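You operate a simulated robot arm through the tools that you are given. There is no shell and no other tool. Be economical: measure what you need, move in short steps, check, and stop when the job is done.

You are at the controls of a simulated two-armed robot. One attempt, no reset.

JOB
On the left cork mat, fold the blue towel in half.

The check looks at the end state, three seconds after you hand in, the way a careful person would. Anything else that was tipped, shoved, dropped, spilled or broken makes it a failure. Flat cloth is picked up by pressing the open fingertips on it (5 to 10 N) and closing them slowly along it; thin cloth reads only 2 to 8 mm in the jaws.

ROBOT AND FRAMES
Two 7-joint arms with two-finger parallel grippers on one trunk, on a base that drives. Base frame: it is fixed to the floor where the robot stands at the start and does not move with it; the origin is under the middle of the robot, x ahead of it, y to its left, z up; the surface under the hand at the start is at about z = 0.76. Units: m, degrees, N and s.
The left shoulder is at the start at [0.07, 0.163, 1.045], the right one opposite. With the tool pointing down near the work surface each hand reaches from about 0.4 to 0.88 m from the robot's upright axis, wherever it stands, measured 20 degrees to its own side. Places, roughly: left cork mat [0.5, 0, 0.8]. Payload 3.43 kg a hand.
The tool frame of a hand sits at the grasp point between the pads (the TCP): z along the fingers, y along the line on which they close. The tips reach 0.034 m beyond it. The gripper opens to 0.128 m. The fingers are 0.024 m wide and 0.012 m thick; the gripper's body (0.048 by 0.13 m) begins 0.096 m behind the TCP.
Orientation is that of the tool frame in the base frame, as a unit quaternion [x, y, z, w]. With the fingers straight down and closing along the base's y, the tool's x points along the base's -x, its y along +y and its z along -z.

CONTROLS
- The arms move only by the tool move_arm. It takes "left_deltas", "right_deltas" or both (then of equal length, played together; a hand with none holds still); each is a list of rows, each a list of 3 entries, a list of its own where there are three numbers: the shift along the tool's x, y, z in m, then the turn, a rotation vector about the tool's x, y, z in degrees, then the opening, from 0 (shut) to 1 (fully open). In form: [[[tx, ty, tz], [wx, wy, wz], jaw], ...]. A call has 1 to 8 rows; each row shifts and turns the commanded pose from where the row before left it, along the tool's axes as they then stand. Each row takes 0.2 s and may step no farther than 0.05 m and 8.6 degrees from the row before; otherwise, or with a gripper value out of range, the whole call is refused. Where a pose cannot be reached the arm comes as near as it can. A force on the tool above 40 N (or 10 N above the force at the start of the call, whichever is more), or a blocked arm, ends the call early, and 0.2 s more pass. The fingers move at their own pace (about 0.153 m/s each) and stop on an object; they squeeze with about 43 N. The grip force told is the motor's: it shows also when the fingers shut on nothing. Time passes only in rows, and 0.2 s behind the last, so rows that do not move let the fingers close. It gives the time, the measured TCP pose, the force on the tool (base axes), the opening and the grip force at its end, in the units of the frame above (readings bear some noise), with the torque about the TCP (base axes, N m) and any sound that the robot's microphone picked up.
- Cameras (640 x 400 px; columns grow to the right, rows downward): "scene" is now at [0.1337, 0.0122, 1.2598]; the picture's right is [0.15, -0.99, 0.00], its down [-0.69, -0.11, -0.72] and it looks along [0.71, 0.11, -0.69] (base axes); focal length 255 px, centre (320, 200). "left" rides on the left gripper at [0.076, 0.011, -0.16] in its tool frame; the picture's right is [-0.15, 0.99, 0.00], its down [-0.88, -0.13, -0.46] and it looks along [-0.45, -0.07, 0.89] (tool axes); focal length 234 px, centre (320, 200). "right" rides on the right gripper at [0.076, -0.011, -0.16] in its tool frame; the picture's right is [0.15, 0.99, 0.00], its down [-0.88, 0.13, -0.46] and it looks along [-0.45, 0.07, 0.89] (tool axes); focal length 234 px, centre (320, 200). There is no depth. A picture from a camera that has moved, and an enlarged one, comes with that camera's place and axes in the base frame and with its lens.
- grab_frame(camera): a new picture of that camera. The clock stands still meanwhile.
- raise_lower(by): slides the trunk up (or, below 0, down) by that many m; the arms and the scene camera ride with it, the base frame stays. It gives what a move gives, with no picture.
- drive_base(legs): drives the robot by 1 to 6 legs, each [ahead, left, turn to the left] in m, m and degrees, along the robot's own axes; the way and the turn of a leg run together, so that a leg with both is an arc; at most 1.5 m and 180 degrees a leg. The arms and the cameras ride along, it lands a little off, and it stops where it bumps. It gives what a move gives.
- turn_head(pan, tilt): turns the head with the scene camera to pan (to the left, within 86 degrees either way) and tilt (down, from -29 to 69), counted from straight ahead of the robot. It gives what a move gives.
- zoom(camera, box): a new picture of the part [left, top, right, bottom] of that camera's present view, enlarged. The clock stands still meanwhile.
- sign_off(): hands the job in; it is judged then, once.

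Go step by step. Nothing tells you exact positions but the pictures and the camera data: compare them with the known pose of the tool, close in by small moves and look again before you grip or let go. The budget is 120 turns and 108 pictures, counting those below and the enlarged ones. Unless the task says otherwise, let go and move clear before handing in, and close with one line.

The tools are called after ">>>" as a command line: name --argument value ..., lists and objects as JSON in quotes. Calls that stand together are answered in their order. move_arm: Moves the arms, as the interface text tells. Its arguments: {"type":"object","properties":{"left_deltas":{"type":"array"},"right_deltas":{"type":"array"}},"required":[]} The other tools are called the same way: raise_lower (by) slides the trunk up or down; drive_base (legs) drives the base; turn_head (pan, tilt) turns the head that bears the scene camera; grab_frame (camera) takes a picture; zoom (camera, box) takes an enlarged picture of a part of a camera's view; sign_off () hands the job in.

At the start:

```text
time_s: 0.0
left_eef_pos: [0.6172, 0.3264, 1.0123]
left_orientation: [0.0, 1.0, 0.0, -0.001]
left_contact_force: [1.2, 0.6, 0.2]
left_wrist_torque: [-0.03, 0.03, -0.02]
left_width: 0.1279
left_finger_force: 0.0
right_eef_pos: [0.6934, -0.2699, 0.8832]
right_orientation: [0.0, 1.0, 0.0, 0.001]
right_contact_force: [-0.2, 0.3, -0.7]
right_wrist_torque: [0.0, 0.0, 0.01]
right_width: 0.1281
right_finger_force: 0.0
trunk travel left (down, up): [-0.525, 0.415]
robot x, y, heading: [0.0046, 0.0002, 0.1]
head pan, tilt: [8.8, 43.9]
```

scene: 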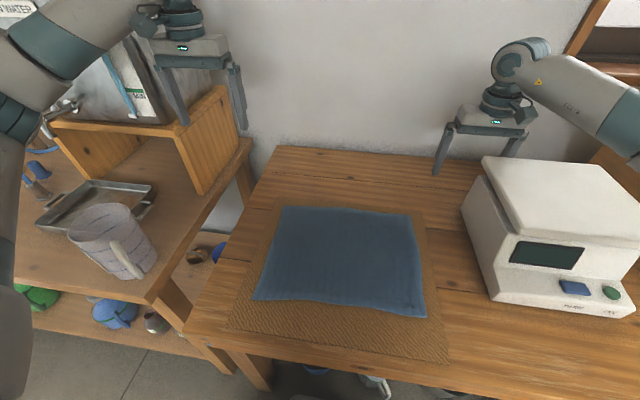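
right: 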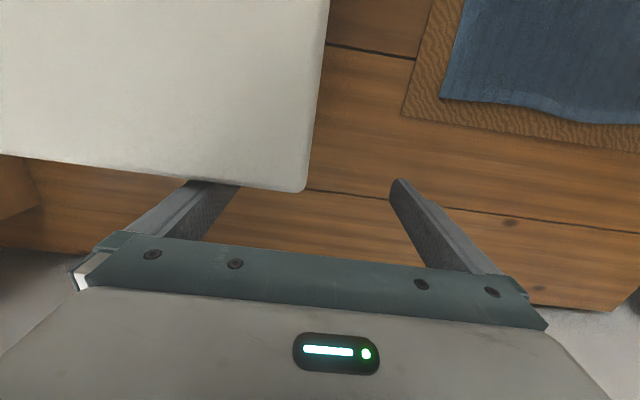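
left: 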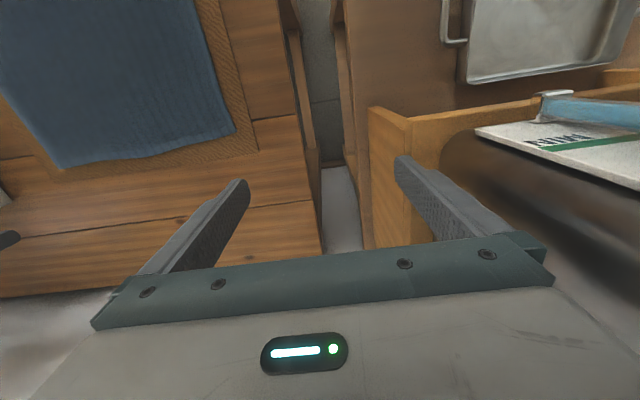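

The blue towel lies at about x 0.34–0.62, y −0.16–0.19, and the right hand is just beyond the white device. I plan to fold the far edge onto the near edge with both hands, so first I lift the right hand clear and bring both hands over the towel.

>>> move_arm --left_deltas '[[[0, -0.0175, 0], [0, 0, 0], 1], [[0, -0.0175, 0], [0, 0, 0], 1], [[0, -0.0175, 0], [0, 0, 0], 1], [[0, -0.0175, 0], [0, 0, 0], 1], [[0, -0.0175, 0], [0, 0, 0], 1], [[0, -0.0175, 0], [0, 0, 0], 1], [[0, -0.0175, 0], [0, 0, 0], 1], [[0, -0.0175, 0], [0, 0, 0], 1]]' --right_deltas '[[[0, 0, -0.03], [0, 0, 0], 1], [[0, 0, -0.03], [0, 0, 0], 1], [[0, 0, -0.03], [0, 0, 0], 1], [[0, 0, -0.03], [0, 0, 0], 1], [[0, 0.03, 0], [0, 0, 0], 1], [[0, 0.03, 0], [0, 0, 0], 1], [[0, 0.03, 0], [0, 0, 0], 1], [[0, 0.03, 0], [0, 0, 0], 1]]'

>>> grab_frame --camera "scene"

```text
time_s: 1.8
left_eef_pos: [0.6184, 0.1849, 1.0121]
left_orientation: [0.0, 1.0, 0.0, -0.002]
left_contact_force: [-0.5, -0.1, 0.2]
left_wrist_torque: [-0.02, 0.01, 0.01]
left_width: 0.1283
left_finger_force: 0.1
right_eef_pos: [0.6952, -0.1499, 1.0044]
right_orientation: [0.0, 1.0, 0.001, 0.0]
right_contact_force: [0.3, 0.0, 0.5]
right_wrist_torque: [0.01, -0.02, 0.02]
right_width: 0.1283
right_finger_force: 0.1
trunk travel left (down, up): [-0.525, 0.415]
robot x, y, heading: [0.0015, 0.0023, -0.1]
head pan, tilt: [8.8, 43.9]
```

```text
104 pictures are left
camera scene: at [0.1339, 0.0126, 1.2597], right [0.15, -0.99, 0.0], down [-0.69, -0.11, -0.72], along [0.71, 0.11, -0.69], focal length 255 px, centre (320, 200)
```

scene: 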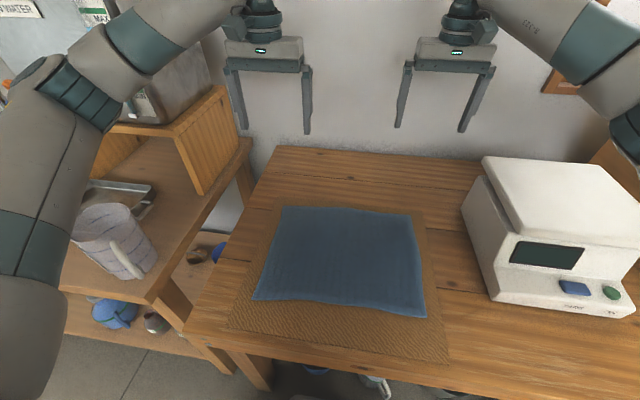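

Both hands are now clear and above the far edge. I back the base by 0.12 m so the near edge comes within comfortable reach.

>>> drive_base --legs '[[-0.12, 0, 0]]'

>>> grab_frame --camera "scene"

>>> grab_frame --camera "left"

>>> grab_frame --camera "right"

```text
time_s: 3.0
left_eef_pos: [0.4969, 0.1857, 1.0126]
left_orientation: [0.0, 1.0, 0.0, 0.0]
left_contact_force: [-0.6, 0.0, -0.7]
left_wrist_torque: [-0.02, -0.05, -0.03]
left_width: 0.1279
left_finger_force: 0.1
right_eef_pos: [0.5745, -0.1513, 1.004]
right_orientation: [-0.001, 1.0, 0.0, 0.0]
right_contact_force: [-0.7, 0.0, -0.4]
right_wrist_torque: [0.01, -0.02, 0.01]
right_width: 0.1277
right_finger_force: 0.2
trunk travel left (down, up): [-0.525, 0.415]
robot x, y, heading: [-0.1206, 0.0042, 0.0]
head pan, tilt: [8.8, 43.9]
```

```text
103 pictures are left
camera scene: at [0.0129, 0.0122, 1.2598], right [0.15, -0.99, 0.0], down [-0.69, -0.11, -0.72], along [0.71, 0.11, -0.69], focal length 255 px, centre (320, 200)
```

scene: 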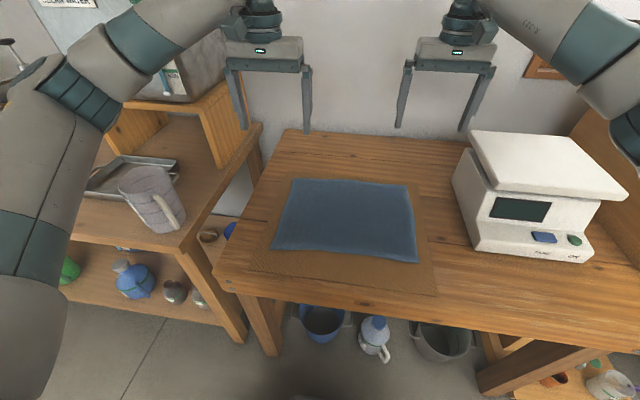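

```text
102 pictures are left
camera left: at [0.4213, 0.1972, 1.1734], right [0.15, 0.99, 0.0], down [0.88, -0.13, 0.46], along [0.45, -0.07, -0.89], focal length 234 px, centre (320, 200)
```

left: 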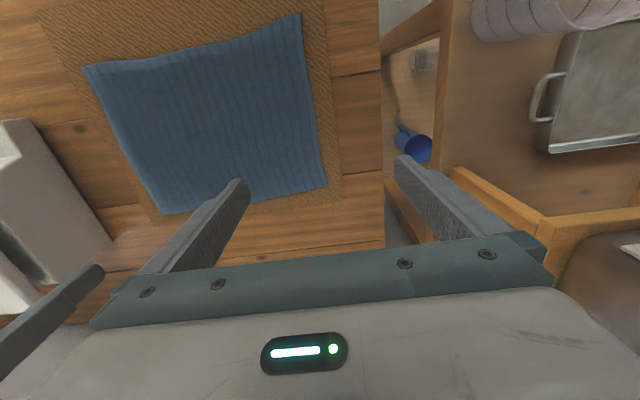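

```text
101 pictures are left
camera right: at [0.4979, -0.1625, 1.1632], right [-0.15, 0.99, 0.0], down [0.88, 0.13, 0.46], along [0.45, 0.07, -0.89], focal length 234 px, centre (320, 200)
```

right: 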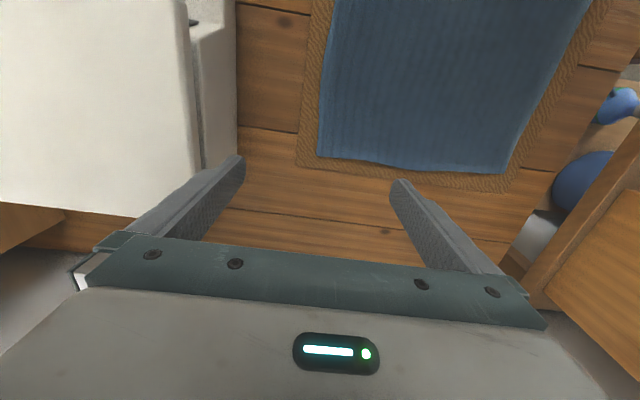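

All views agree on the towel's corners: FL (0.604, 0.186), FR (0.617, −0.153), NL (0.337, 0.179) and NR (0.352, −0.155), at z≈0.765. I bring both hands above the two far corners with the jaws nearly closed, at about 4 cm.

>>> move_arm --left_deltas '[[[-0.0155, -0.0043, 0.027], [0, 0, 0], 0.31], [[-0.0155, -0.0043, 0.027], [0, 0, 0], 0.31], [[-0.0155, -0.0043, 0.027], [0, 0, 0], 0.31], [[-0.0155, -0.0043, 0.027], [0, 0, 0], 0.31], [[-0.0155, -0.0043, 0.027], [0, 0, 0], 0.31], [[-0.0155, -0.0043, 0.027], [0, 0, 0], 0.31]]' --right_deltas '[[[-0.0046, 0.0043, 0.0257], [0, 0, 0], 0.31], [[-0.0046, 0.0043, 0.0257], [0, 0, 0], 0.31], [[-0.0046, 0.0043, 0.0257], [0, 0, 0], 0.31], [[-0.0046, 0.0043, 0.0257], [0, 0, 0], 0.31], [[-0.0046, 0.0043, 0.0257], [0, 0, 0], 0.31], [[-0.0046, 0.0043, 0.0257], [0, 0, 0], 0.31]]'

>>> grab_frame --camera "scene"

>>> grab_frame --camera "left"

>>> grab_frame --camera "right"

```text
time_s: 4.4
left_eef_pos: [0.5897, 0.1614, 0.8474]
left_orientation: [0.0, 1.0, 0.0, -0.001]
left_contact_force: [0.8, 0.5, 0.2]
left_wrist_torque: [0.03, 0.04, 0.03]
left_width: 0.0397
left_finger_force: 0.1
right_eef_pos: [0.6024, -0.124, 0.8514]
right_orientation: [0.0, 1.0, 0.0, -0.001]
right_contact_force: [1.1, 0.4, -1.9]
right_wrist_torque: [-0.01, 0.03, 0.01]
right_width: 0.0397
right_finger_force: 0.1
trunk travel left (down, up): [-0.525, 0.415]
robot x, y, heading: [-0.1184, 0.0007, -0.1]
head pan, tilt: [8.8, 43.9]
```

```text
100 pictures are left
camera scene: at [0.0147, 0.0121, 1.2597], right [0.15, -0.99, 0.0], down [-0.69, -0.11, -0.72], along [0.71, 0.11, -0.69], focal length 255 px, centre (320, 200)
```

scene: 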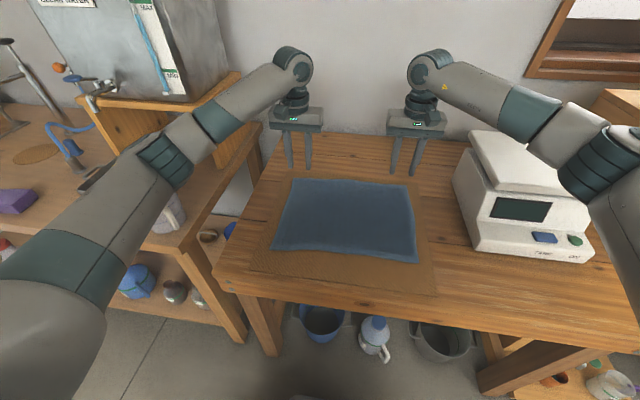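

```text
99 pictures are left
camera left: at [0.5147, 0.1725, 1.0076], right [0.15, 0.99, 0.0], down [0.88, -0.13, 0.45], along [0.45, -0.07, -0.89], focal length 234 px, centre (320, 200)
```

left: 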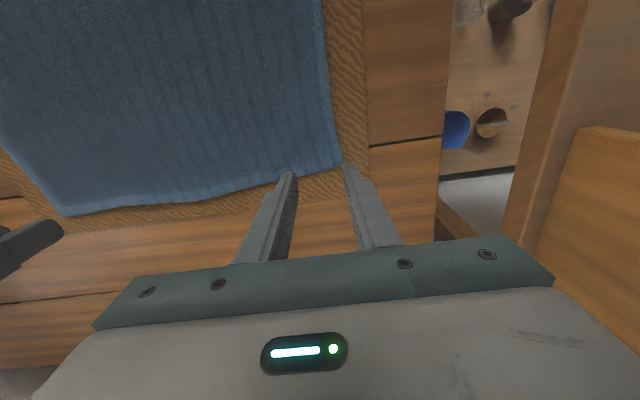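

```text
98 pictures are left
camera right: at [0.5255, -0.136, 1.0095], right [-0.15, 0.99, 0.0], down [0.88, 0.13, 0.45], along [0.45, 0.07, -0.89], focal length 234 px, centre (320, 200)
```

right: 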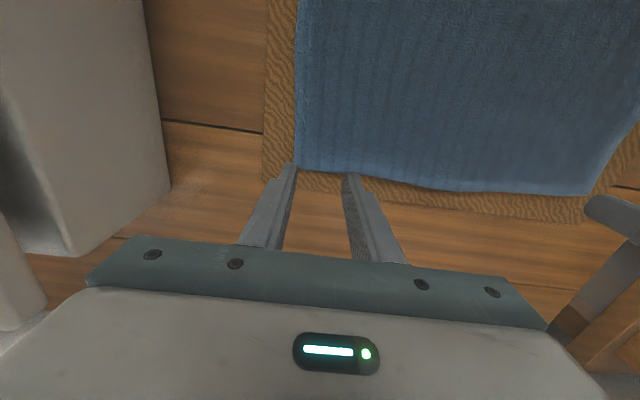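

The corners are confirmed at (0.597, 0.183) and (0.614, −0.150). I shift both hands slightly inwards and go down close to the cloth.

>>> move_arm --left_deltas '[[[0.004, -0.006, 0.015], [0, 0, 0], 0.31], [[0.004, -0.005, 0.015], [0, 0, 0], 0.31], [[0, 0, 0.008], [0, 0, 0], 0.31]]' --right_deltas '[[[0.001, 0.003, 0.017], [0, 0, 0], 0.31], [[0.001, 0.003, 0.017], [0, 0, 0], 0.31], [[0, 0, 0.008], [0, 0, 0], 0.31]]'

>>> grab_frame --camera "left"

>>> grab_frame --camera "right"

```text
time_s: 5.4
left_eef_pos: [0.583, 0.1382, 0.8352]
left_orientation: [0.003, 1.0, 0.003, 0.016]
left_contact_force: [0.0, 0.1, 1.0]
left_wrist_torque: [0.0, 0.06, 0.0]
left_width: 0.0397
left_finger_force: 0.2
right_eef_pos: [0.5938, -0.1292, 0.8107]
right_orientation: [0.002, 1.0, 0.004, 0.003]
right_contact_force: [-0.2, -0.1, 0.4]
right_wrist_torque: [-0.05, 0.0, 0.0]
right_width: 0.0398
right_finger_force: 0.0
trunk travel left (down, up): [-0.525, 0.415]
robot x, y, heading: [-0.1219, -0.0009, -0.2]
head pan, tilt: [8.8, 43.9]
stopped in row 3 (left hand): the arm was blocked; the commanded pose is now the measured one
```

```text
97 pictures are left
camera left: at [0.5031, 0.1483, 0.993], right [0.15, 0.99, 0.01], down [0.86, -0.14, 0.48], along [0.48, -0.06, -0.88], focal length 234 px, centre (320, 200)
```

left: 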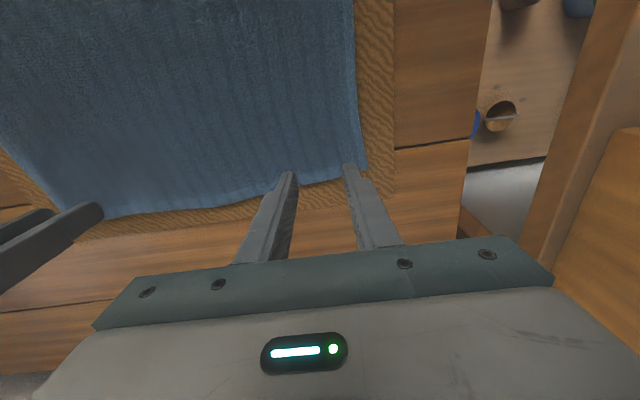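

```text
96 pictures are left
camera right: at [0.5164, -0.1411, 0.9686], right [-0.14, 0.99, 0.01], down [0.88, 0.12, 0.46], along [0.46, 0.07, -0.89], focal length 234 px, centre (320, 200)
```

right: 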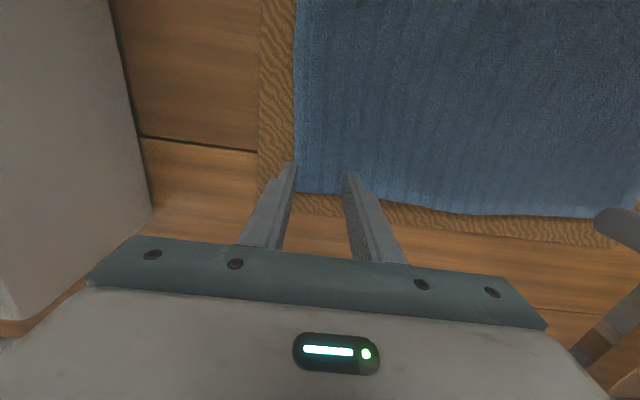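

The left arm was stopped, probably by its forearm touching something on the left. I look at the scene before doing anything else.

>>> turn_head --pan 35 --tilt 40

>>> grab_frame --camera "scene"

```text
time_s: 6.3
left_eef_pos: [0.5867, 0.1471, 0.8232]
left_orientation: [0.001, 1.0, 0.0, 0.008]
left_contact_force: [-0.3, 0.6, 0.1]
left_wrist_torque: [0.0, -0.01, 0.0]
left_width: 0.0399
left_finger_force: 0.0
right_eef_pos: [0.5978, -0.1226, 0.8074]
right_orientation: [0.001, 1.0, -0.001, 0.0]
right_contact_force: [-0.5, -0.2, 0.3]
right_wrist_torque: [0.01, -0.04, -0.02]
right_width: 0.0394
right_finger_force: 0.0
trunk travel left (down, up): [-0.525, 0.415]
robot x, y, heading: [-0.1211, -0.001, -0.1]
head pan, tilt: [35.0, 40.0]
```

```text
95 pictures are left
camera scene: at [0.0011, 0.0468, 1.2655], right [0.57, -0.82, 0.0], down [-0.53, -0.37, -0.77], along [0.63, 0.44, -0.64], focal length 255 px, centre (320, 200)
```

scene: 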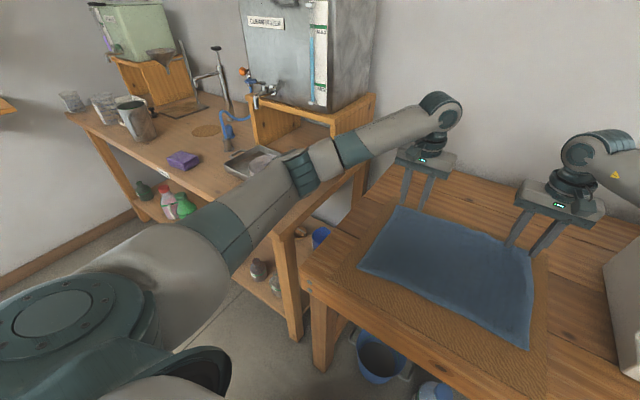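

The left forearm passes close to the wooden stand and beaker, so its elbow is too low. I raise the trunk, which lifts the arms straight off, and then check that nothing was moved.

>>> raise_lower --by 0.15

>>> grab_frame --camera "scene"

>>> grab_frame --camera "left"

```text
time_s: 8.1
left_eef_pos: [0.5885, 0.1445, 0.9733]
left_orientation: [0.002, 1.0, 0.0, 0.008]
left_contact_force: [-0.9, -0.4, -0.2]
left_wrist_torque: [0.03, 0.02, 0.02]
left_width: 0.0397
left_finger_force: 0.1
right_eef_pos: [0.6002, -0.1225, 0.9575]
right_orientation: [0.001, 1.0, 0.0, -0.001]
right_contact_force: [-0.7, 0.0, 0.4]
right_wrist_torque: [0.03, 0.01, -0.03]
right_width: 0.0399
right_finger_force: 0.0
trunk travel left (down, up): [-0.675, 0.265]
robot x, y, heading: [-0.1206, -0.004, -0.0]
head pan, tilt: [35.0, 40.0]
```

```text
94 pictures are left
camera scene: at [0.002, 0.0472, 1.4154], right [0.57, -0.82, 0.0], down [-0.53, -0.37, -0.77], along [0.63, 0.44, -0.64], focal length 255 px, centre (320, 200)
```

scene: 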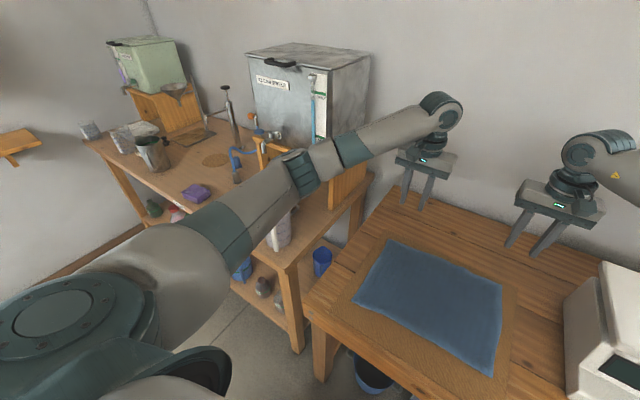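

```text
93 pictures are left
camera left: at [0.5089, 0.1576, 1.1323], right [0.15, 0.99, 0.0], down [0.87, -0.13, 0.47], along [0.46, -0.07, -0.88], focal length 234 px, centre (320, 200)
```

left: 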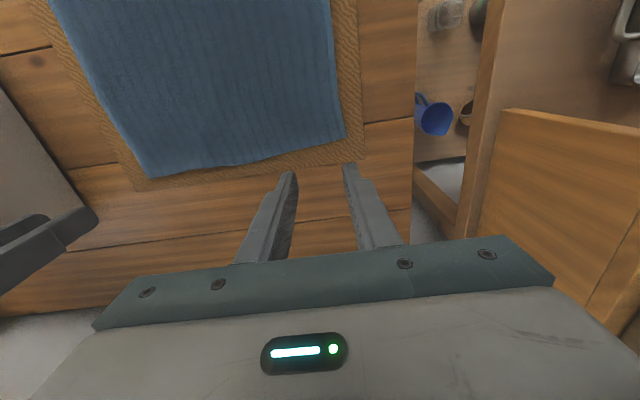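

The beaker still stands at the same spot and nothing seems disturbed. With the trunk 0.15 m higher the forearms come in steeper, so I go down again.

>>> move_arm --left_deltas '[[[0.001, 0.001, 0.025], [0, 0, 0], 0.31], [[0.001, 0.001, 0.025], [0, 0, 0], 0.31], [[0.001, 0.001, 0.025], [0, 0, 0], 0.31], [[0.001, 0.001, 0.025], [0, 0, 0], 0.31], [[0.001, 0.001, 0.025], [0, 0, 0], 0.31], [[0, 0, 0.025], [0, 0, 0], 0.31], [[0, 0, 0], [0, 0, 0], 0.31]]' --right_deltas '[[[0, 0.001, 0.0235], [0, 0, 0], 0.31], [[0, 0.001, 0.0235], [0, 0, 0], 0.31], [[0, 0.001, 0.0235], [0, 0, 0], 0.31], [[0, 0.001, 0.0235], [0, 0, 0], 0.31], [[0, 0, 0.0235], [0, 0, 0], 0.31], [[0, 0, 0.0235], [0, 0, 0], 0.31], [[0, 0, 0], [0, 0, 0], 0.31]]'

>>> grab_frame --camera "scene"

>>> grab_frame --camera "left"

>>> grab_frame --camera "right"

```text
time_s: 9.7
left_eef_pos: [0.585, 0.1515, 0.8224]
left_orientation: [0.003, 1.0, -0.001, 0.008]
left_contact_force: [-0.6, -0.6, -0.2]
left_wrist_torque: [-0.02, -0.01, -0.02]
left_width: 0.0396
left_finger_force: 0.0
right_eef_pos: [0.5966, -0.1175, 0.8175]
right_orientation: [0.0, 1.0, 0.0, 0.001]
right_contact_force: [0.4, -0.7, -0.3]
right_wrist_torque: [-0.02, -0.02, 0.03]
right_width: 0.0398
right_finger_force: 0.1
trunk travel left (down, up): [-0.675, 0.265]
robot x, y, heading: [-0.1174, 0.0019, -0.1]
head pan, tilt: [35.0, 40.0]
```

```text
92 pictures are left
camera scene: at [0.0011, 0.0473, 1.4156], right [0.57, -0.82, 0.0], down [-0.53, -0.37, -0.77], along [0.63, 0.44, -0.64], focal length 255 px, centre (320, 200)
```

scene: 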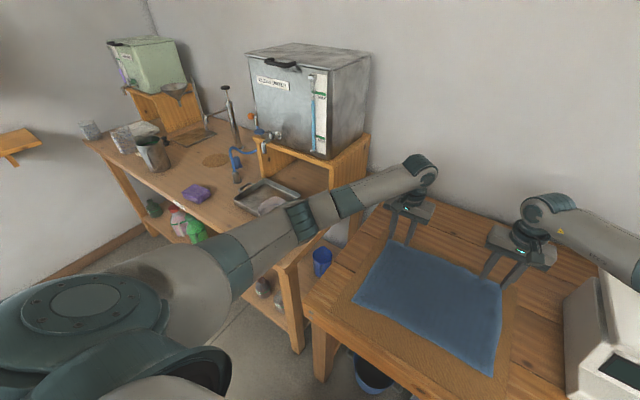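

```text
91 pictures are left
camera left: at [0.5066, 0.163, 0.9814], right [0.15, 0.99, 0.0], down [0.87, -0.13, 0.47], along [0.46, -0.07, -0.88], focal length 234 px, centre (320, 200)
```

left: 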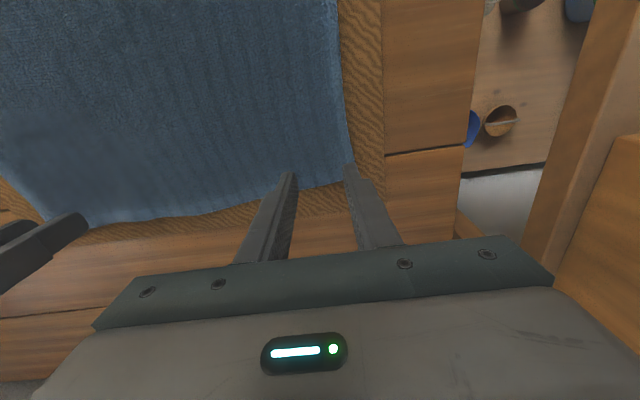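

```text
90 pictures are left
camera right: at [0.5203, -0.1288, 0.9758], right [-0.14, 0.99, 0.0], down [0.88, 0.13, 0.46], along [0.45, 0.07, -0.89], focal length 234 px, centre (320, 200)
```

right: 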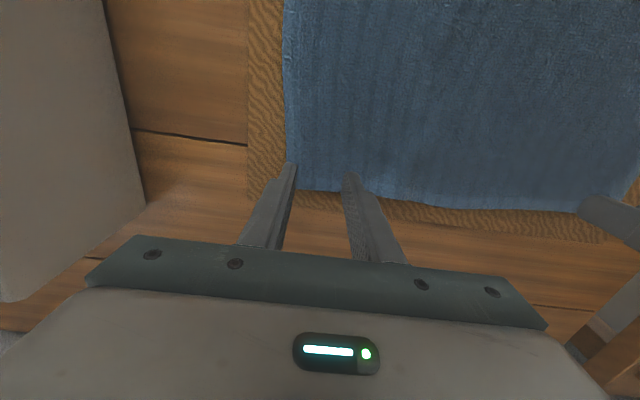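

Everything is clear and the pads sit over the far corners. I go down the last bit in small steps until there is a light press.

>>> move_arm --left_deltas '[[[0, 0, 0.006], [0, 0, 0], 0.31], [[0, 0, 0.005], [0, 0, 0], 0.31], [[0, 0, 0.004], [0, 0, 0], 0.31], [[0, 0, 0], [0, 0, 0], 0.31]]' --right_deltas '[[[0, 0.003, 0.004], [0, 0, 0], 0.31], [[-0.002, 0.002, 0.003], [0, 0, 0], 0.31], [[0, 0, 0.003], [0, 0, 0], 0.31], [[0, 0, 0], [0, 0, 0], 0.31]]'

```text
time_s: 10.7
left_eef_pos: [0.5865, 0.1512, 0.8081]
left_orientation: [0.001, 1.0, -0.001, 0.008]
left_contact_force: [-0.9, -0.1, -0.8]
left_wrist_torque: [-0.01, 0.0, 0.04]
left_width: 0.0397
left_finger_force: 0.1
right_eef_pos: [0.6003, -0.1133, 0.8058]
right_orientation: [0.001, 1.0, 0.0, 0.0]
right_contact_force: [-0.1, 0.1, 0.2]
right_wrist_torque: [0.02, -0.03, 0.03]
right_width: 0.0397
right_finger_force: 0.1
trunk travel left (down, up): [-0.675, 0.265]
robot x, y, heading: [-0.1188, 0.0025, -0.2]
head pan, tilt: [35.0, 40.0]
```

>>> move_arm --left_deltas '[[[0, 0, 0.003], [0, 0, 0], 0.31], [[0, 0, 0.003], [0, 0, 0], 0.31], [[0, 0, 0], [0, 0, 0], 0.31]]' --right_deltas '[[[0, 0, 0.003], [0, 0, 0], 0.31], [[0, 0, 0.002], [0, 0, 0], 0.31], [[0, 0, 0], [0, 0, 0], 0.31]]'

```text
time_s: 11.5
left_eef_pos: [0.5856, 0.1497, 0.8022]
left_orientation: [0.002, 1.0, -0.001, 0.007]
left_contact_force: [0.4, -0.3, -0.5]
left_wrist_torque: [0.0, -0.01, 0.0]
left_width: 0.0397
left_finger_force: 0.2
right_eef_pos: [0.6003, -0.1116, 0.8008]
right_orientation: [0.002, 1.0, 0.0, 0.0]
right_contact_force: [-0.6, -1.0, 4.6]
right_wrist_torque: [-0.04, 0.02, 0.0]
right_width: 0.0394
right_finger_force: 0.1
trunk travel left (down, up): [-0.675, 0.265]
robot x, y, heading: [-0.1198, -0.0018, -0.0]
head pan, tilt: [35.0, 40.0]
```

The right hand touches the cloth at 4.6 N. The left hand needs about 2 mm more, and the right 1 mm.

>>> move_arm --left_deltas '[[[0, 0, 0.0015], [0, 0, 0], 0.31], [[0, 0, 0.001], [0, 0, 0], 0.31], [[0, 0, 0], [0, 0, 0], 0.31]]' --right_deltas '[[[0, 0, 0.0005], [0, 0, 0], 0.31], [[0, 0, 0], [0, 0, 0], 0.31], [[0, 0, 0], [0, 0, 0], 0.31]]'

>>> grab_frame --camera "left"

>>> grab_frame --camera "right"

```text
time_s: 12.3
left_eef_pos: [0.5849, 0.1499, 0.8021]
left_orientation: [0.002, 1.0, -0.002, 0.009]
left_contact_force: [1.0, 0.0, 4.6]
left_wrist_torque: [0.0, -0.06, 0.02]
left_width: 0.0398
left_finger_force: 0.0
right_eef_pos: [0.6, -0.1124, 0.7997]
right_orientation: [0.001, 1.0, 0.0, 0.0]
right_contact_force: [1.9, -0.1, 5.0]
right_wrist_torque: [0.03, -0.06, 0.0]
right_width: 0.0395
right_finger_force: 0.0
trunk travel left (down, up): [-0.675, 0.265]
robot x, y, heading: [-0.1223, 0.002, -0.2]
head pan, tilt: [35.0, 40.0]
```

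```text
89 pictures are left
camera left: at [0.506, 0.162, 0.9603], right [0.15, 0.99, 0.0], down [0.87, -0.13, 0.47], along [0.47, -0.07, -0.88], focal length 234 px, centre (320, 200)
```

left: 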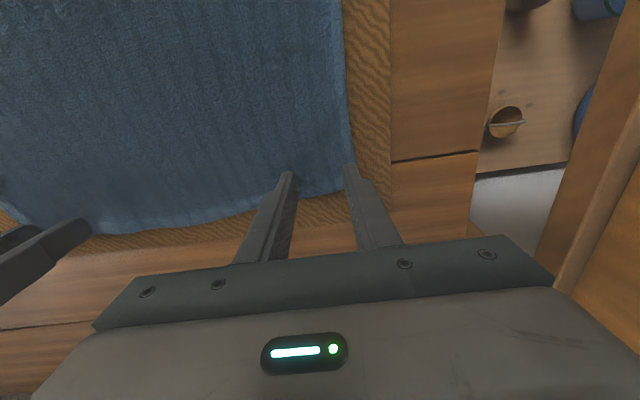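

```text
88 pictures are left
camera right: at [0.5238, -0.1242, 0.9598], right [-0.14, 0.99, 0.0], down [0.88, 0.13, 0.46], along [0.45, 0.07, -0.89], focal length 234 px, centre (320, 200)
```

right: 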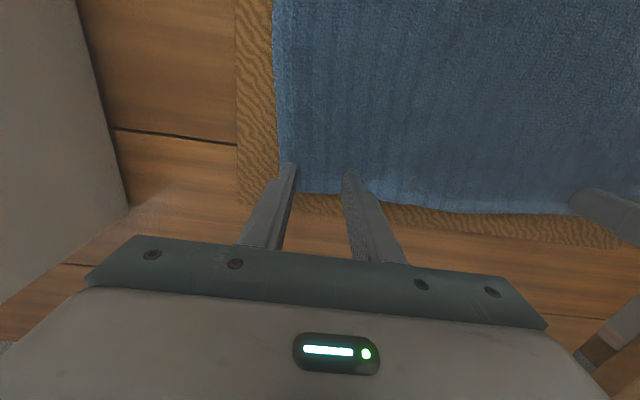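

Both hands press at about 5 N and all the pads are on cloth. I close slowly while drifting inwards so the inner fingers barely drag.

>>> move_arm --left_deltas '[[[0, -0.002, 0.0005], [0, 0, 0], 0.27], [[0, -0.002, 0], [0, 0, 0], 0.23], [[0, -0.002, 0], [0, 0, 0], 0.19], [[0, -0.002, 0], [0, 0, 0], 0.15], [[0, -0.002, 0], [0, 0, 0], 0.11], [[0, -0.002, 0], [0, 0, 0], 0.07], [[0, -0.002, 0], [0, 0, 0], 0.03], [[0, 0, 0], [0, 0, 0], 0]]' --right_deltas '[[[0, 0.002, 0.0005], [0, 0, 0], 0.27], [[0, 0.002, 0], [0, 0, 0], 0.23], [[0, 0.002, 0], [0, 0, 0], 0.19], [[0, 0.002, 0], [0, 0, 0], 0.15], [[0, 0.002, 0], [0, 0, 0], 0.11], [[0, 0.002, 0], [0, 0, 0], 0.07], [[0, 0.002, 0], [0, 0, 0], 0.03], [[0, 0, 0], [0, 0, 0], 0]]'

>>> grab_frame --camera "left"

>>> grab_frame --camera "right"

```text
time_s: 14.1
left_eef_pos: [0.5829, 0.1374, 0.8004]
left_orientation: [0.002, 1.0, 0.0, 0.009]
left_contact_force: [-0.4, 2.6, 11.4]
left_wrist_torque: [0.1, 0.06, -0.02]
left_width: 0.0047
left_finger_force: 39.0
right_eef_pos: [0.601, -0.1012, 0.8004]
right_orientation: [0.002, 1.0, -0.001, 0.0]
right_contact_force: [1.4, -2.4, 7.8]
right_wrist_torque: [-0.11, -0.04, 0.01]
right_width: 0.0047
right_finger_force: 39.1
trunk travel left (down, up): [-0.675, 0.265]
robot x, y, heading: [-0.1214, -0.0008, -0.1]
head pan, tilt: [35.0, 40.0]
```

```text
87 pictures are left
camera left: at [0.5046, 0.1483, 0.9595], right [0.15, 0.99, 0.0], down [0.87, -0.13, 0.47], along [0.47, -0.07, -0.88], focal length 234 px, centre (320, 200)
```

left: 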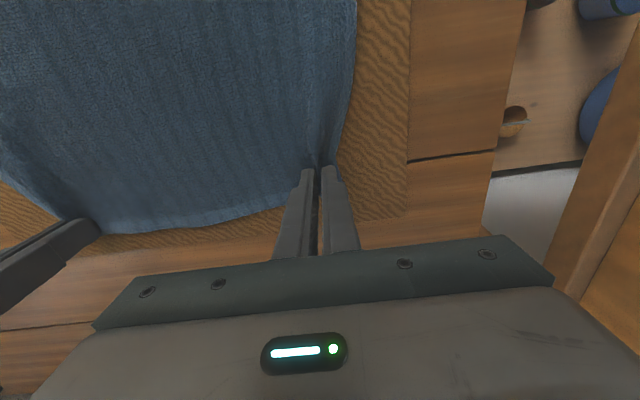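

```text
86 pictures are left
camera right: at [0.5237, -0.1114, 0.9594], right [-0.14, 0.99, 0.0], down [0.88, 0.13, 0.46], along [0.45, 0.06, -0.89], focal length 234 px, centre (320, 200)
```

right: 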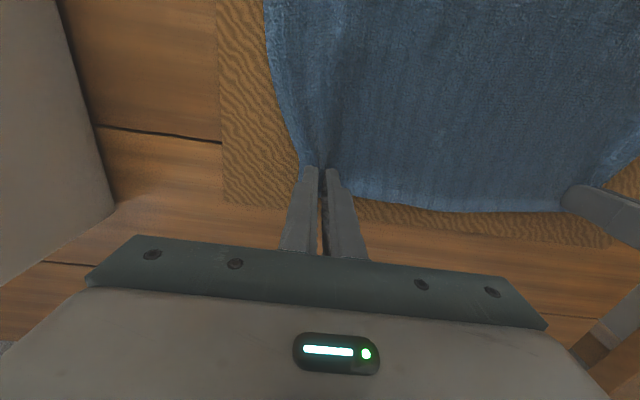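

Both far corners are gripped at 4.7 mm. I lift and carry them toward the robot in a low arc, stopping halfway for a look.

>>> move_arm --left_deltas '[[[0.003, 0, -0.015], [0, 0, 0], 0], [[0.007, 0, -0.015], [0, 0, 0], 0], [[0.01, 0, -0.015], [0, 0, 0], 0], [[0.015, 0, -0.015], [0, 0, 0], 0], [[0.015, 0, -0.01], [0, 0, 0], 0], [[0.02, 0, -0.01], [0, 0, 0], 0], [[0.02, 0, -0.008], [0, 0, 0], 0], [[0.024, 0, -0.002], [0, 0, 0], 0]]' --right_deltas '[[[0.003, 0, -0.015], [0, 0, 0], 0], [[0.007, 0, -0.015], [0, 0, 0], 0], [[0.01, 0, -0.015], [0, 0, 0], 0], [[0.015, 0, -0.015], [0, 0, 0], 0], [[0.015, 0, -0.01], [0, 0, 0], 0], [[0.02, 0, -0.01], [0, 0, 0], 0], [[0.02, 0, -0.008], [0, 0, 0], 0], [[0.024, 0, -0.002], [0, 0, 0], 0]]'

>>> turn_head --pan 3 --tilt 50

>>> grab_frame --camera "scene"

>>> grab_frame --camera "left"

```text
time_s: 15.9
left_eef_pos: [0.4699, 0.1373, 0.8865]
left_orientation: [0.002, 1.0, 0.0, 0.008]
left_contact_force: [-0.1, -0.5, -0.3]
left_wrist_torque: [0.01, 0.01, 0.05]
left_width: 0.0048
left_finger_force: 39.3
right_eef_pos: [0.488, -0.1013, 0.8897]
right_orientation: [0.002, 1.0, 0.0, 0.0]
right_contact_force: [-0.1, 0.5, 0.5]
right_wrist_torque: [-0.02, -0.06, 0.01]
right_width: 0.0047
right_finger_force: 39.5
trunk travel left (down, up): [-0.675, 0.265]
robot x, y, heading: [-0.1207, 0.0003, -0.3]
head pan, tilt: [35.0, 40.0]
```

```text
time_s: 16.9
left_eef_pos: [0.4712, 0.1379, 0.8866]
left_orientation: [0.002, 1.0, -0.001, 0.009]
left_contact_force: [-0.1, -0.3, -0.8]
left_wrist_torque: [-0.01, -0.01, 0.02]
left_width: 0.0046
left_finger_force: 38.9
right_eef_pos: [0.4877, -0.1008, 0.8884]
right_orientation: [0.002, 1.0, 0.0, 0.0]
right_contact_force: [0.0, -0.3, 0.0]
right_wrist_torque: [0.05, -0.03, 0.0]
right_width: 0.0049
right_finger_force: 38.9
trunk travel left (down, up): [-0.675, 0.265]
robot x, y, heading: [-0.1229, -0.0014, -0.0]
head pan, tilt: [3.0, 50.0]
```

```text
85 pictures are left
camera scene: at [0.0087, 0.0025, 1.4014], right [0.05, -1.0, 0.0], down [-0.77, -0.04, -0.64], along [0.64, 0.03, -0.77], focal length 255 px, centre (320, 200)
```

scene: 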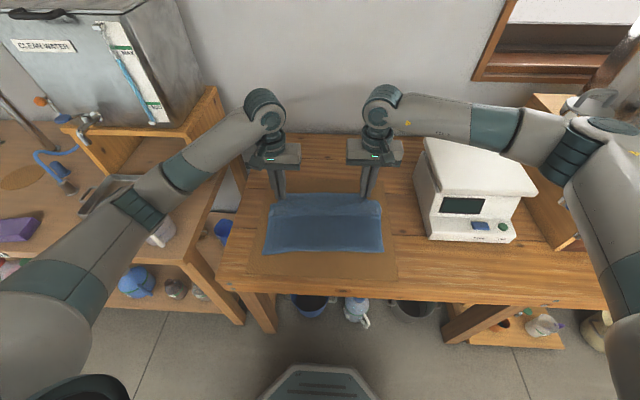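

```text
84 pictures are left
camera left: at [0.3915, 0.149, 1.0457], right [0.15, 0.99, 0.0], down [0.87, -0.13, 0.47], along [0.46, -0.07, -0.88], focal length 234 px, centre (320, 200)
```

left: 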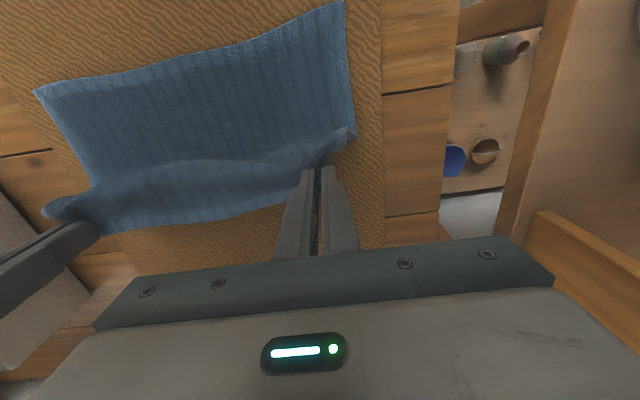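

The fold is going well and the near edge has not moved: NL is still at (0.336, 0.179). I complete the arc, laying the held edge over the near edge.

>>> move_arm --left_deltas '[[[0.022, 0, 0.003], [0, 0, 0], 0], [[0.022, 0, 0.007], [0, 0, 0], 0], [[0.02, 0, 0.012], [0, 0, 0], 0], [[0.018, 0, 0.015], [0, 0, 0], 0], [[0.015, 0, 0.015], [0, 0, 0], 0], [[0.01, 0, 0.012], [0, 0, 0], 0], [[0.006, 0, 0.006], [0, 0, 0], 0], [[0.003, 0, 0.003], [0, 0, 0], 0]]' --right_deltas '[[[0.022, 0, 0.003], [0, 0, 0], 0], [[0.022, 0, 0.007], [0, 0, 0], 0], [[0.02, 0, 0.012], [0, 0, 0], 0], [[0.018, 0, 0.015], [0, 0, 0], 0], [[0.015, 0, 0.015], [0, 0, 0], 0], [[0.01, 0, 0.012], [0, 0, 0], 0], [[0.008, 0, 0.006], [0, 0, 0], 0], [[0.005, 0, 0.003], [0, 0, 0], 0]]'

>>> grab_frame --camera "scene"

>>> grab_frame --camera "left"

>>> grab_frame --camera "right"

```text
time_s: 18.7
left_eef_pos: [0.3544, 0.1384, 0.8116]
left_orientation: [0.002, 1.0, -0.001, 0.008]
left_contact_force: [0.5, -0.6, 1.4]
left_wrist_torque: [-0.04, -0.04, 0.01]
left_width: 0.0047
left_finger_force: 39.0
right_eef_pos: [0.3644, -0.0994, 0.8164]
right_orientation: [0.002, 1.0, 0.0, 0.0]
right_contact_force: [0.4, -0.6, 0.4]
right_wrist_torque: [0.0, -0.05, 0.01]
right_width: 0.0049
right_finger_force: 39.3
trunk travel left (down, up): [-0.675, 0.265]
robot x, y, heading: [-0.1177, 0.0006, -0.0]
head pan, tilt: [3.0, 50.0]
```

```text
83 pictures are left
camera scene: at [0.0085, 0.0025, 1.4014], right [0.05, -1.0, 0.0], down [-0.77, -0.04, -0.64], along [0.64, 0.03, -0.77], focal length 255 px, centre (320, 200)
```

scene: 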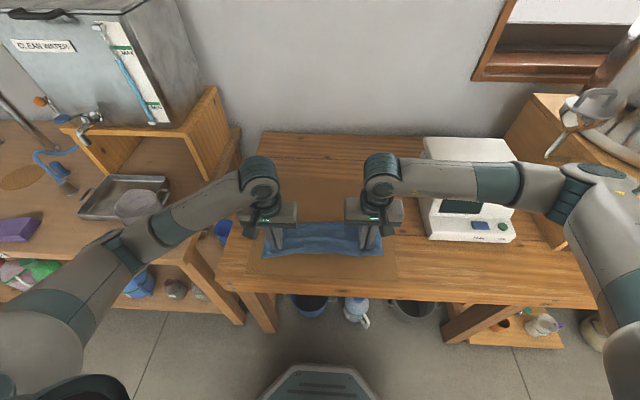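

```text
82 pictures are left
camera left: at [0.2761, 0.1498, 0.9711], right [0.15, 0.99, 0.0], down [0.87, -0.13, 0.47], along [0.47, -0.07, -0.88], focal length 234 px, centre (320, 200)
```

left: 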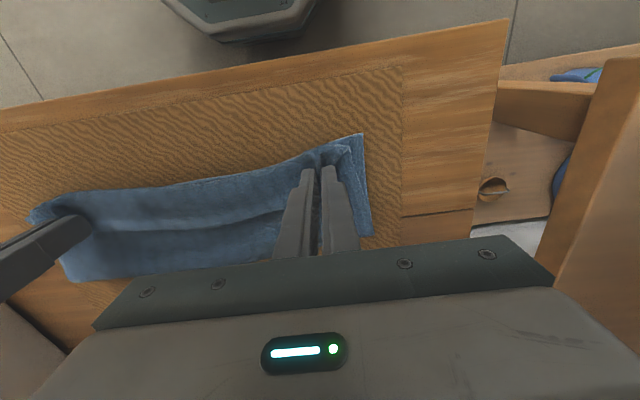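

```text
81 pictures are left
camera right: at [0.289, -0.1109, 0.9757], right [-0.14, 0.99, 0.0], down [0.88, 0.13, 0.46], along [0.45, 0.07, -0.89], focal length 234 px, centre (320, 200)
```

right: 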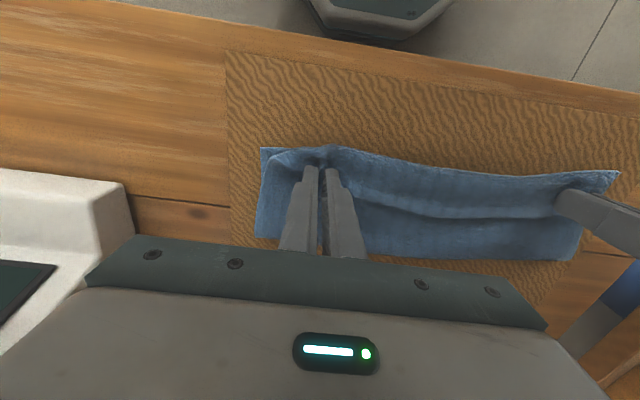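

The edge lies nearly on the near edge, with corners only gathered in by the grips. I lower the last few millimetres, then open slowly with the fingertips lightly on the cloth so the gathers spread outwards.

>>> move_arm --left_deltas '[[[0, 0, 0.003], [0, 0, 0], 0], [[0, 0, 0.002], [0, 0, 0], 0], [[0, 0, 0.001], [0, 0, 0], 0]]' --right_deltas '[[[0, 0, 0.004], [0, 0, 0], 0], [[0, 0, 0.003], [0, 0, 0], 0], [[0, 0, 0.002], [0, 0, 0], 0]]'

```text
time_s: 19.5
left_eef_pos: [0.356, 0.1377, 0.8073]
left_orientation: [0.003, 1.0, -0.001, 0.009]
left_contact_force: [1.4, 1.4, 9.8]
left_wrist_torque: [0.04, 0.0, 0.0]
left_width: 0.0044
left_finger_force: 38.6
right_eef_pos: [0.3663, -0.0977, 0.8092]
right_orientation: [0.002, 1.0, 0.001, 0.001]
right_contact_force: [-1.3, -1.2, 5.4]
right_wrist_torque: [-0.03, -0.02, -0.02]
right_width: 0.0046
right_finger_force: 39.5
trunk travel left (down, up): [-0.675, 0.265]
robot x, y, heading: [-0.1247, -0.0006, -0.2]
head pan, tilt: [3.0, 50.0]
```

>>> move_arm --left_deltas '[[[0, 0.0015, 0], [0, 0, 0], 0.05], [[0, 0.0015, 0], [0, 0, 0], 0.09], [[0, 0.0015, 0], [0, 0, 0], 0.13], [[0, 0.0015, 0], [0, 0, 0], 0.17], [[0, 0.0015, 0], [0, 0, 0], 0.21], [[0, 0.0015, 0], [0, 0, 0], 0.25], [[0, 0.0015, 0], [0, 0, 0], 0.29], [[0, 0.0015, 0], [0, 0, 0], 0.33]]' --right_deltas '[[[0, -0.0015, 0], [0, 0, 0], 0.05], [[0, -0.0015, 0], [0, 0, 0], 0.09], [[0, -0.0015, 0], [0, 0, 0], 0.13], [[0, -0.0015, 0], [0, 0, 0], 0.17], [[0, -0.0015, 0], [0, 0, 0], 0.21], [[0, -0.0015, 0], [0, 0, 0], 0.25], [[0, -0.0015, 0], [0, 0, 0], 0.29], [[0, -0.0015, 0], [0, 0, 0], 0.33]]'

>>> grab_frame --camera "left"

>>> grab_frame --camera "right"

```text
time_s: 21.3
left_eef_pos: [0.3546, 0.148, 0.8066]
left_orientation: [0.002, 1.0, 0.0, 0.008]
left_contact_force: [0.7, 1.5, 5.5]
left_wrist_torque: [-0.13, 0.05, 0.01]
left_width: 0.0417
left_finger_force: 0.0
right_eef_pos: [0.3668, -0.1109, 0.8082]
right_orientation: [0.001, 1.0, 0.0, 0.0]
right_contact_force: [-0.7, 0.9, 2.0]
right_wrist_torque: [0.05, 0.04, -0.01]
right_width: 0.0407
right_finger_force: 0.0
trunk travel left (down, up): [-0.675, 0.265]
robot x, y, heading: [-0.1203, 0.0011, -0.3]
head pan, tilt: [3.0, 50.0]
```

```text
80 pictures are left
camera left: at [0.2757, 0.161, 0.9657], right [0.15, 0.99, 0.0], down [0.87, -0.13, 0.47], along [0.47, -0.07, -0.88], focal length 234 px, centre (320, 200)
```

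left: 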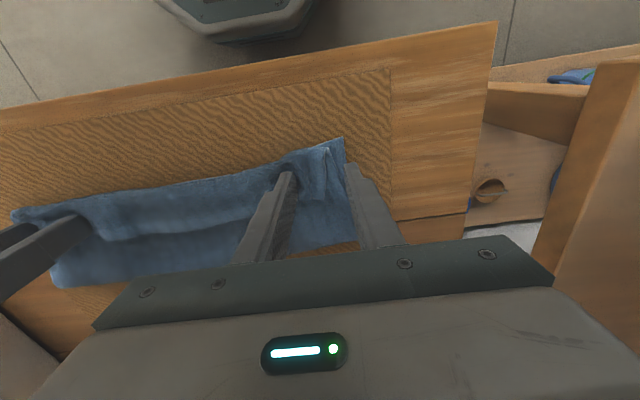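

```text
79 pictures are left
camera right: at [0.2902, -0.122, 0.9671], right [-0.14, 0.99, 0.0], down [0.88, 0.13, 0.46], along [0.45, 0.07, -0.89], focal length 234 px, centre (320, 200)
```

right: 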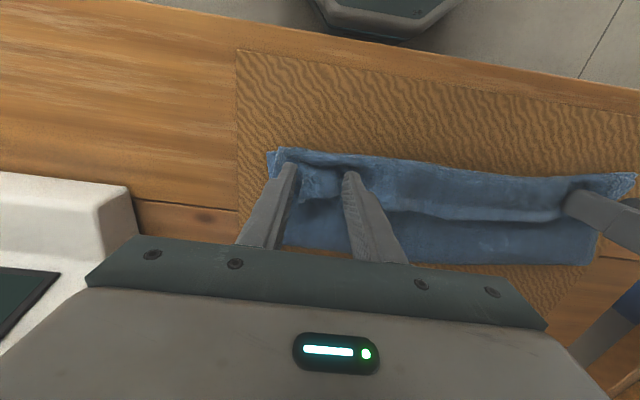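

The cloth is released and the gathers are opening out. I lift straight up slowly and look at the result.

>>> move_arm --left_deltas '[[[0, 0, -0.01], [0, 0, 0], 0.33], [[0, 0, -0.02], [0, 0, 0], 0.33], [[0, 0, -0.03], [0, 0, 0], 0.33], [[0, 0, -0.04], [0, 0, 0], 0.33], [[0, 0, -0.04], [0, 0, 0], 0.33]]' --right_deltas '[[[0, 0, -0.01], [0, 0, 0], 0.33], [[0, 0, -0.02], [0, 0, 0], 0.33], [[0, 0, -0.03], [0, 0, 0], 0.33], [[0, 0, -0.04], [0, 0, 0], 0.33], [[0, 0, -0.04], [0, 0, 0], 0.33]]'

>>> grab_frame --camera "left"

>>> grab_frame --camera "right"

>>> zoom --camera "scene" --box '[220, 160, 420, 285]'

```text
time_s: 22.5
left_eef_pos: [0.3525, 0.1515, 0.947]
left_orientation: [0.002, 1.0, 0.0, 0.008]
left_contact_force: [1.0, -0.1, -0.2]
left_wrist_torque: [-0.06, -0.02, 0.01]
left_width: 0.0423
left_finger_force: 0.1
right_eef_pos: [0.3663, -0.1135, 0.9525]
right_orientation: [0.001, 1.0, 0.0, 0.0]
right_contact_force: [-1.7, 0.5, 0.6]
right_wrist_torque: [0.01, -0.03, -0.02]
right_width: 0.0423
right_finger_force: 0.1
trunk travel left (down, up): [-0.675, 0.265]
robot x, y, heading: [-0.1203, -0.002, 0.2]
head pan, tilt: [3.0, 50.0]
```

```text
78 pictures are left
camera left: at [0.2737, 0.1633, 1.1055], right [0.15, 0.99, 0.0], down [0.87, -0.13, 0.47], along [0.46, -0.07, -0.88], focal length 234 px, centre (320, 200)
```

left: 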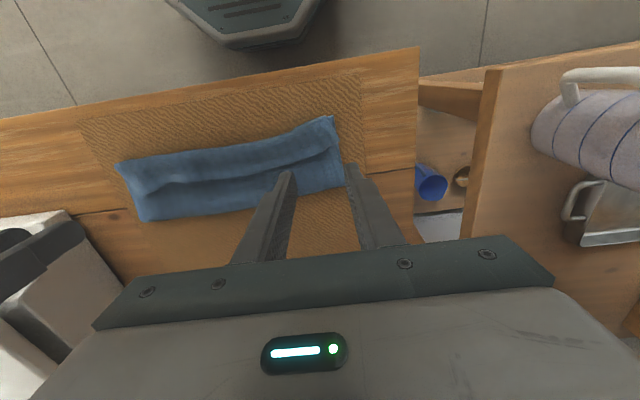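

```text
77 pictures are left
camera right: at [0.29, -0.124, 1.1113], right [-0.14, 0.99, 0.0], down [0.88, 0.13, 0.46], along [0.45, 0.07, -0.89], focal length 234 px, centre (320, 200)
```

right: 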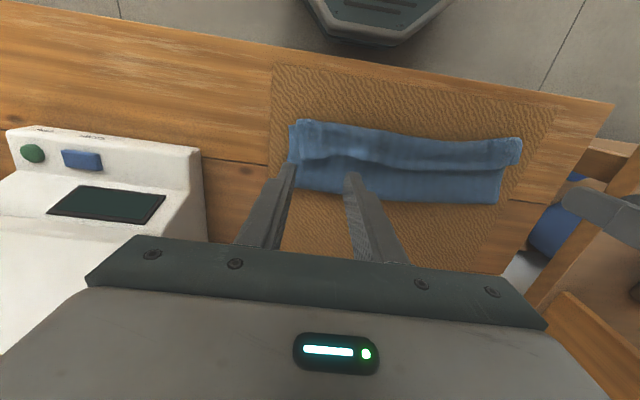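

```text
3.20 times, centred on (320, 222) of scene
camera zoom: at [0.0079, 0.0024, 1.4013], right [0.05, -1.0, 0.0], down [-0.76, -0.04, -0.64], along [0.64, 0.03, -0.77], focal length 816 px, centre (320, 128)
```

zoom: 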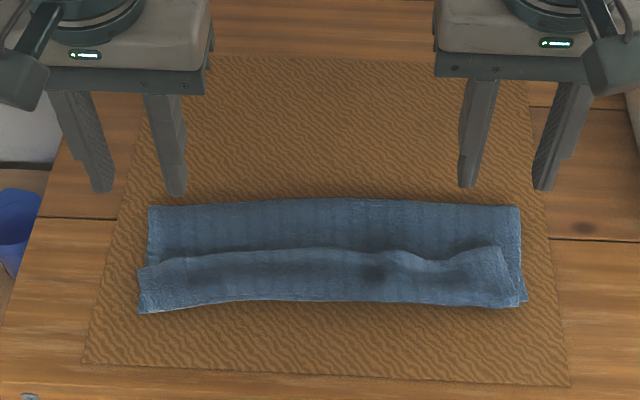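

The near edges coincide, but the folded strip is only about 0.107 m deep where half the towel is 0.133 m. So there is slack in a ridge across the top layer, and I take a closer look at it.

>>> zoom --camera "left" --box '[100, 90, 380, 265]'

>>> zoom --camera "right" --box '[260, 90, 540, 265]'

```text
2.29 times, centred on (240, 178) of left
camera zoom: at [0.2737, 0.1633, 1.1055], right [0.15, 0.99, 0.0], down [0.87, -0.13, 0.47], along [0.46, -0.07, -0.88], focal length 535 px, centre (503, 251)
```

zoom: 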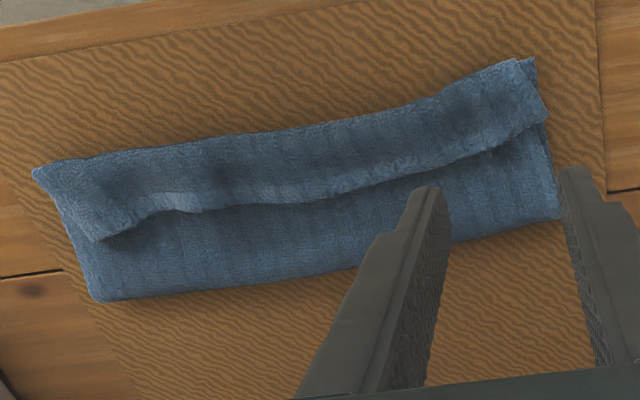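

```text
2.29 times, centred on (400, 178) of right
camera zoom: at [0.29, -0.124, 1.1113], right [-0.14, 0.99, 0.0], down [0.88, 0.13, 0.46], along [0.45, 0.07, -0.89], focal length 535 px, centre (137, 251)
```

zoom: 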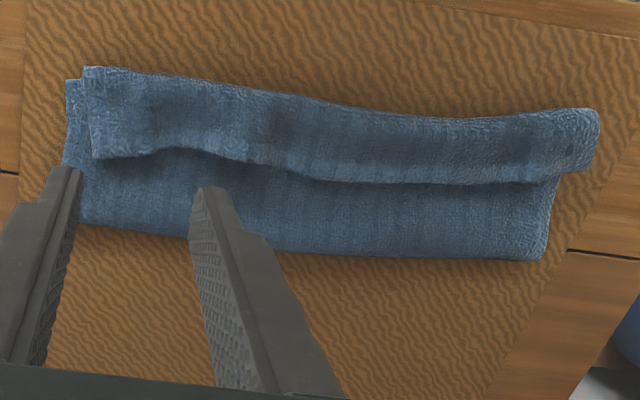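

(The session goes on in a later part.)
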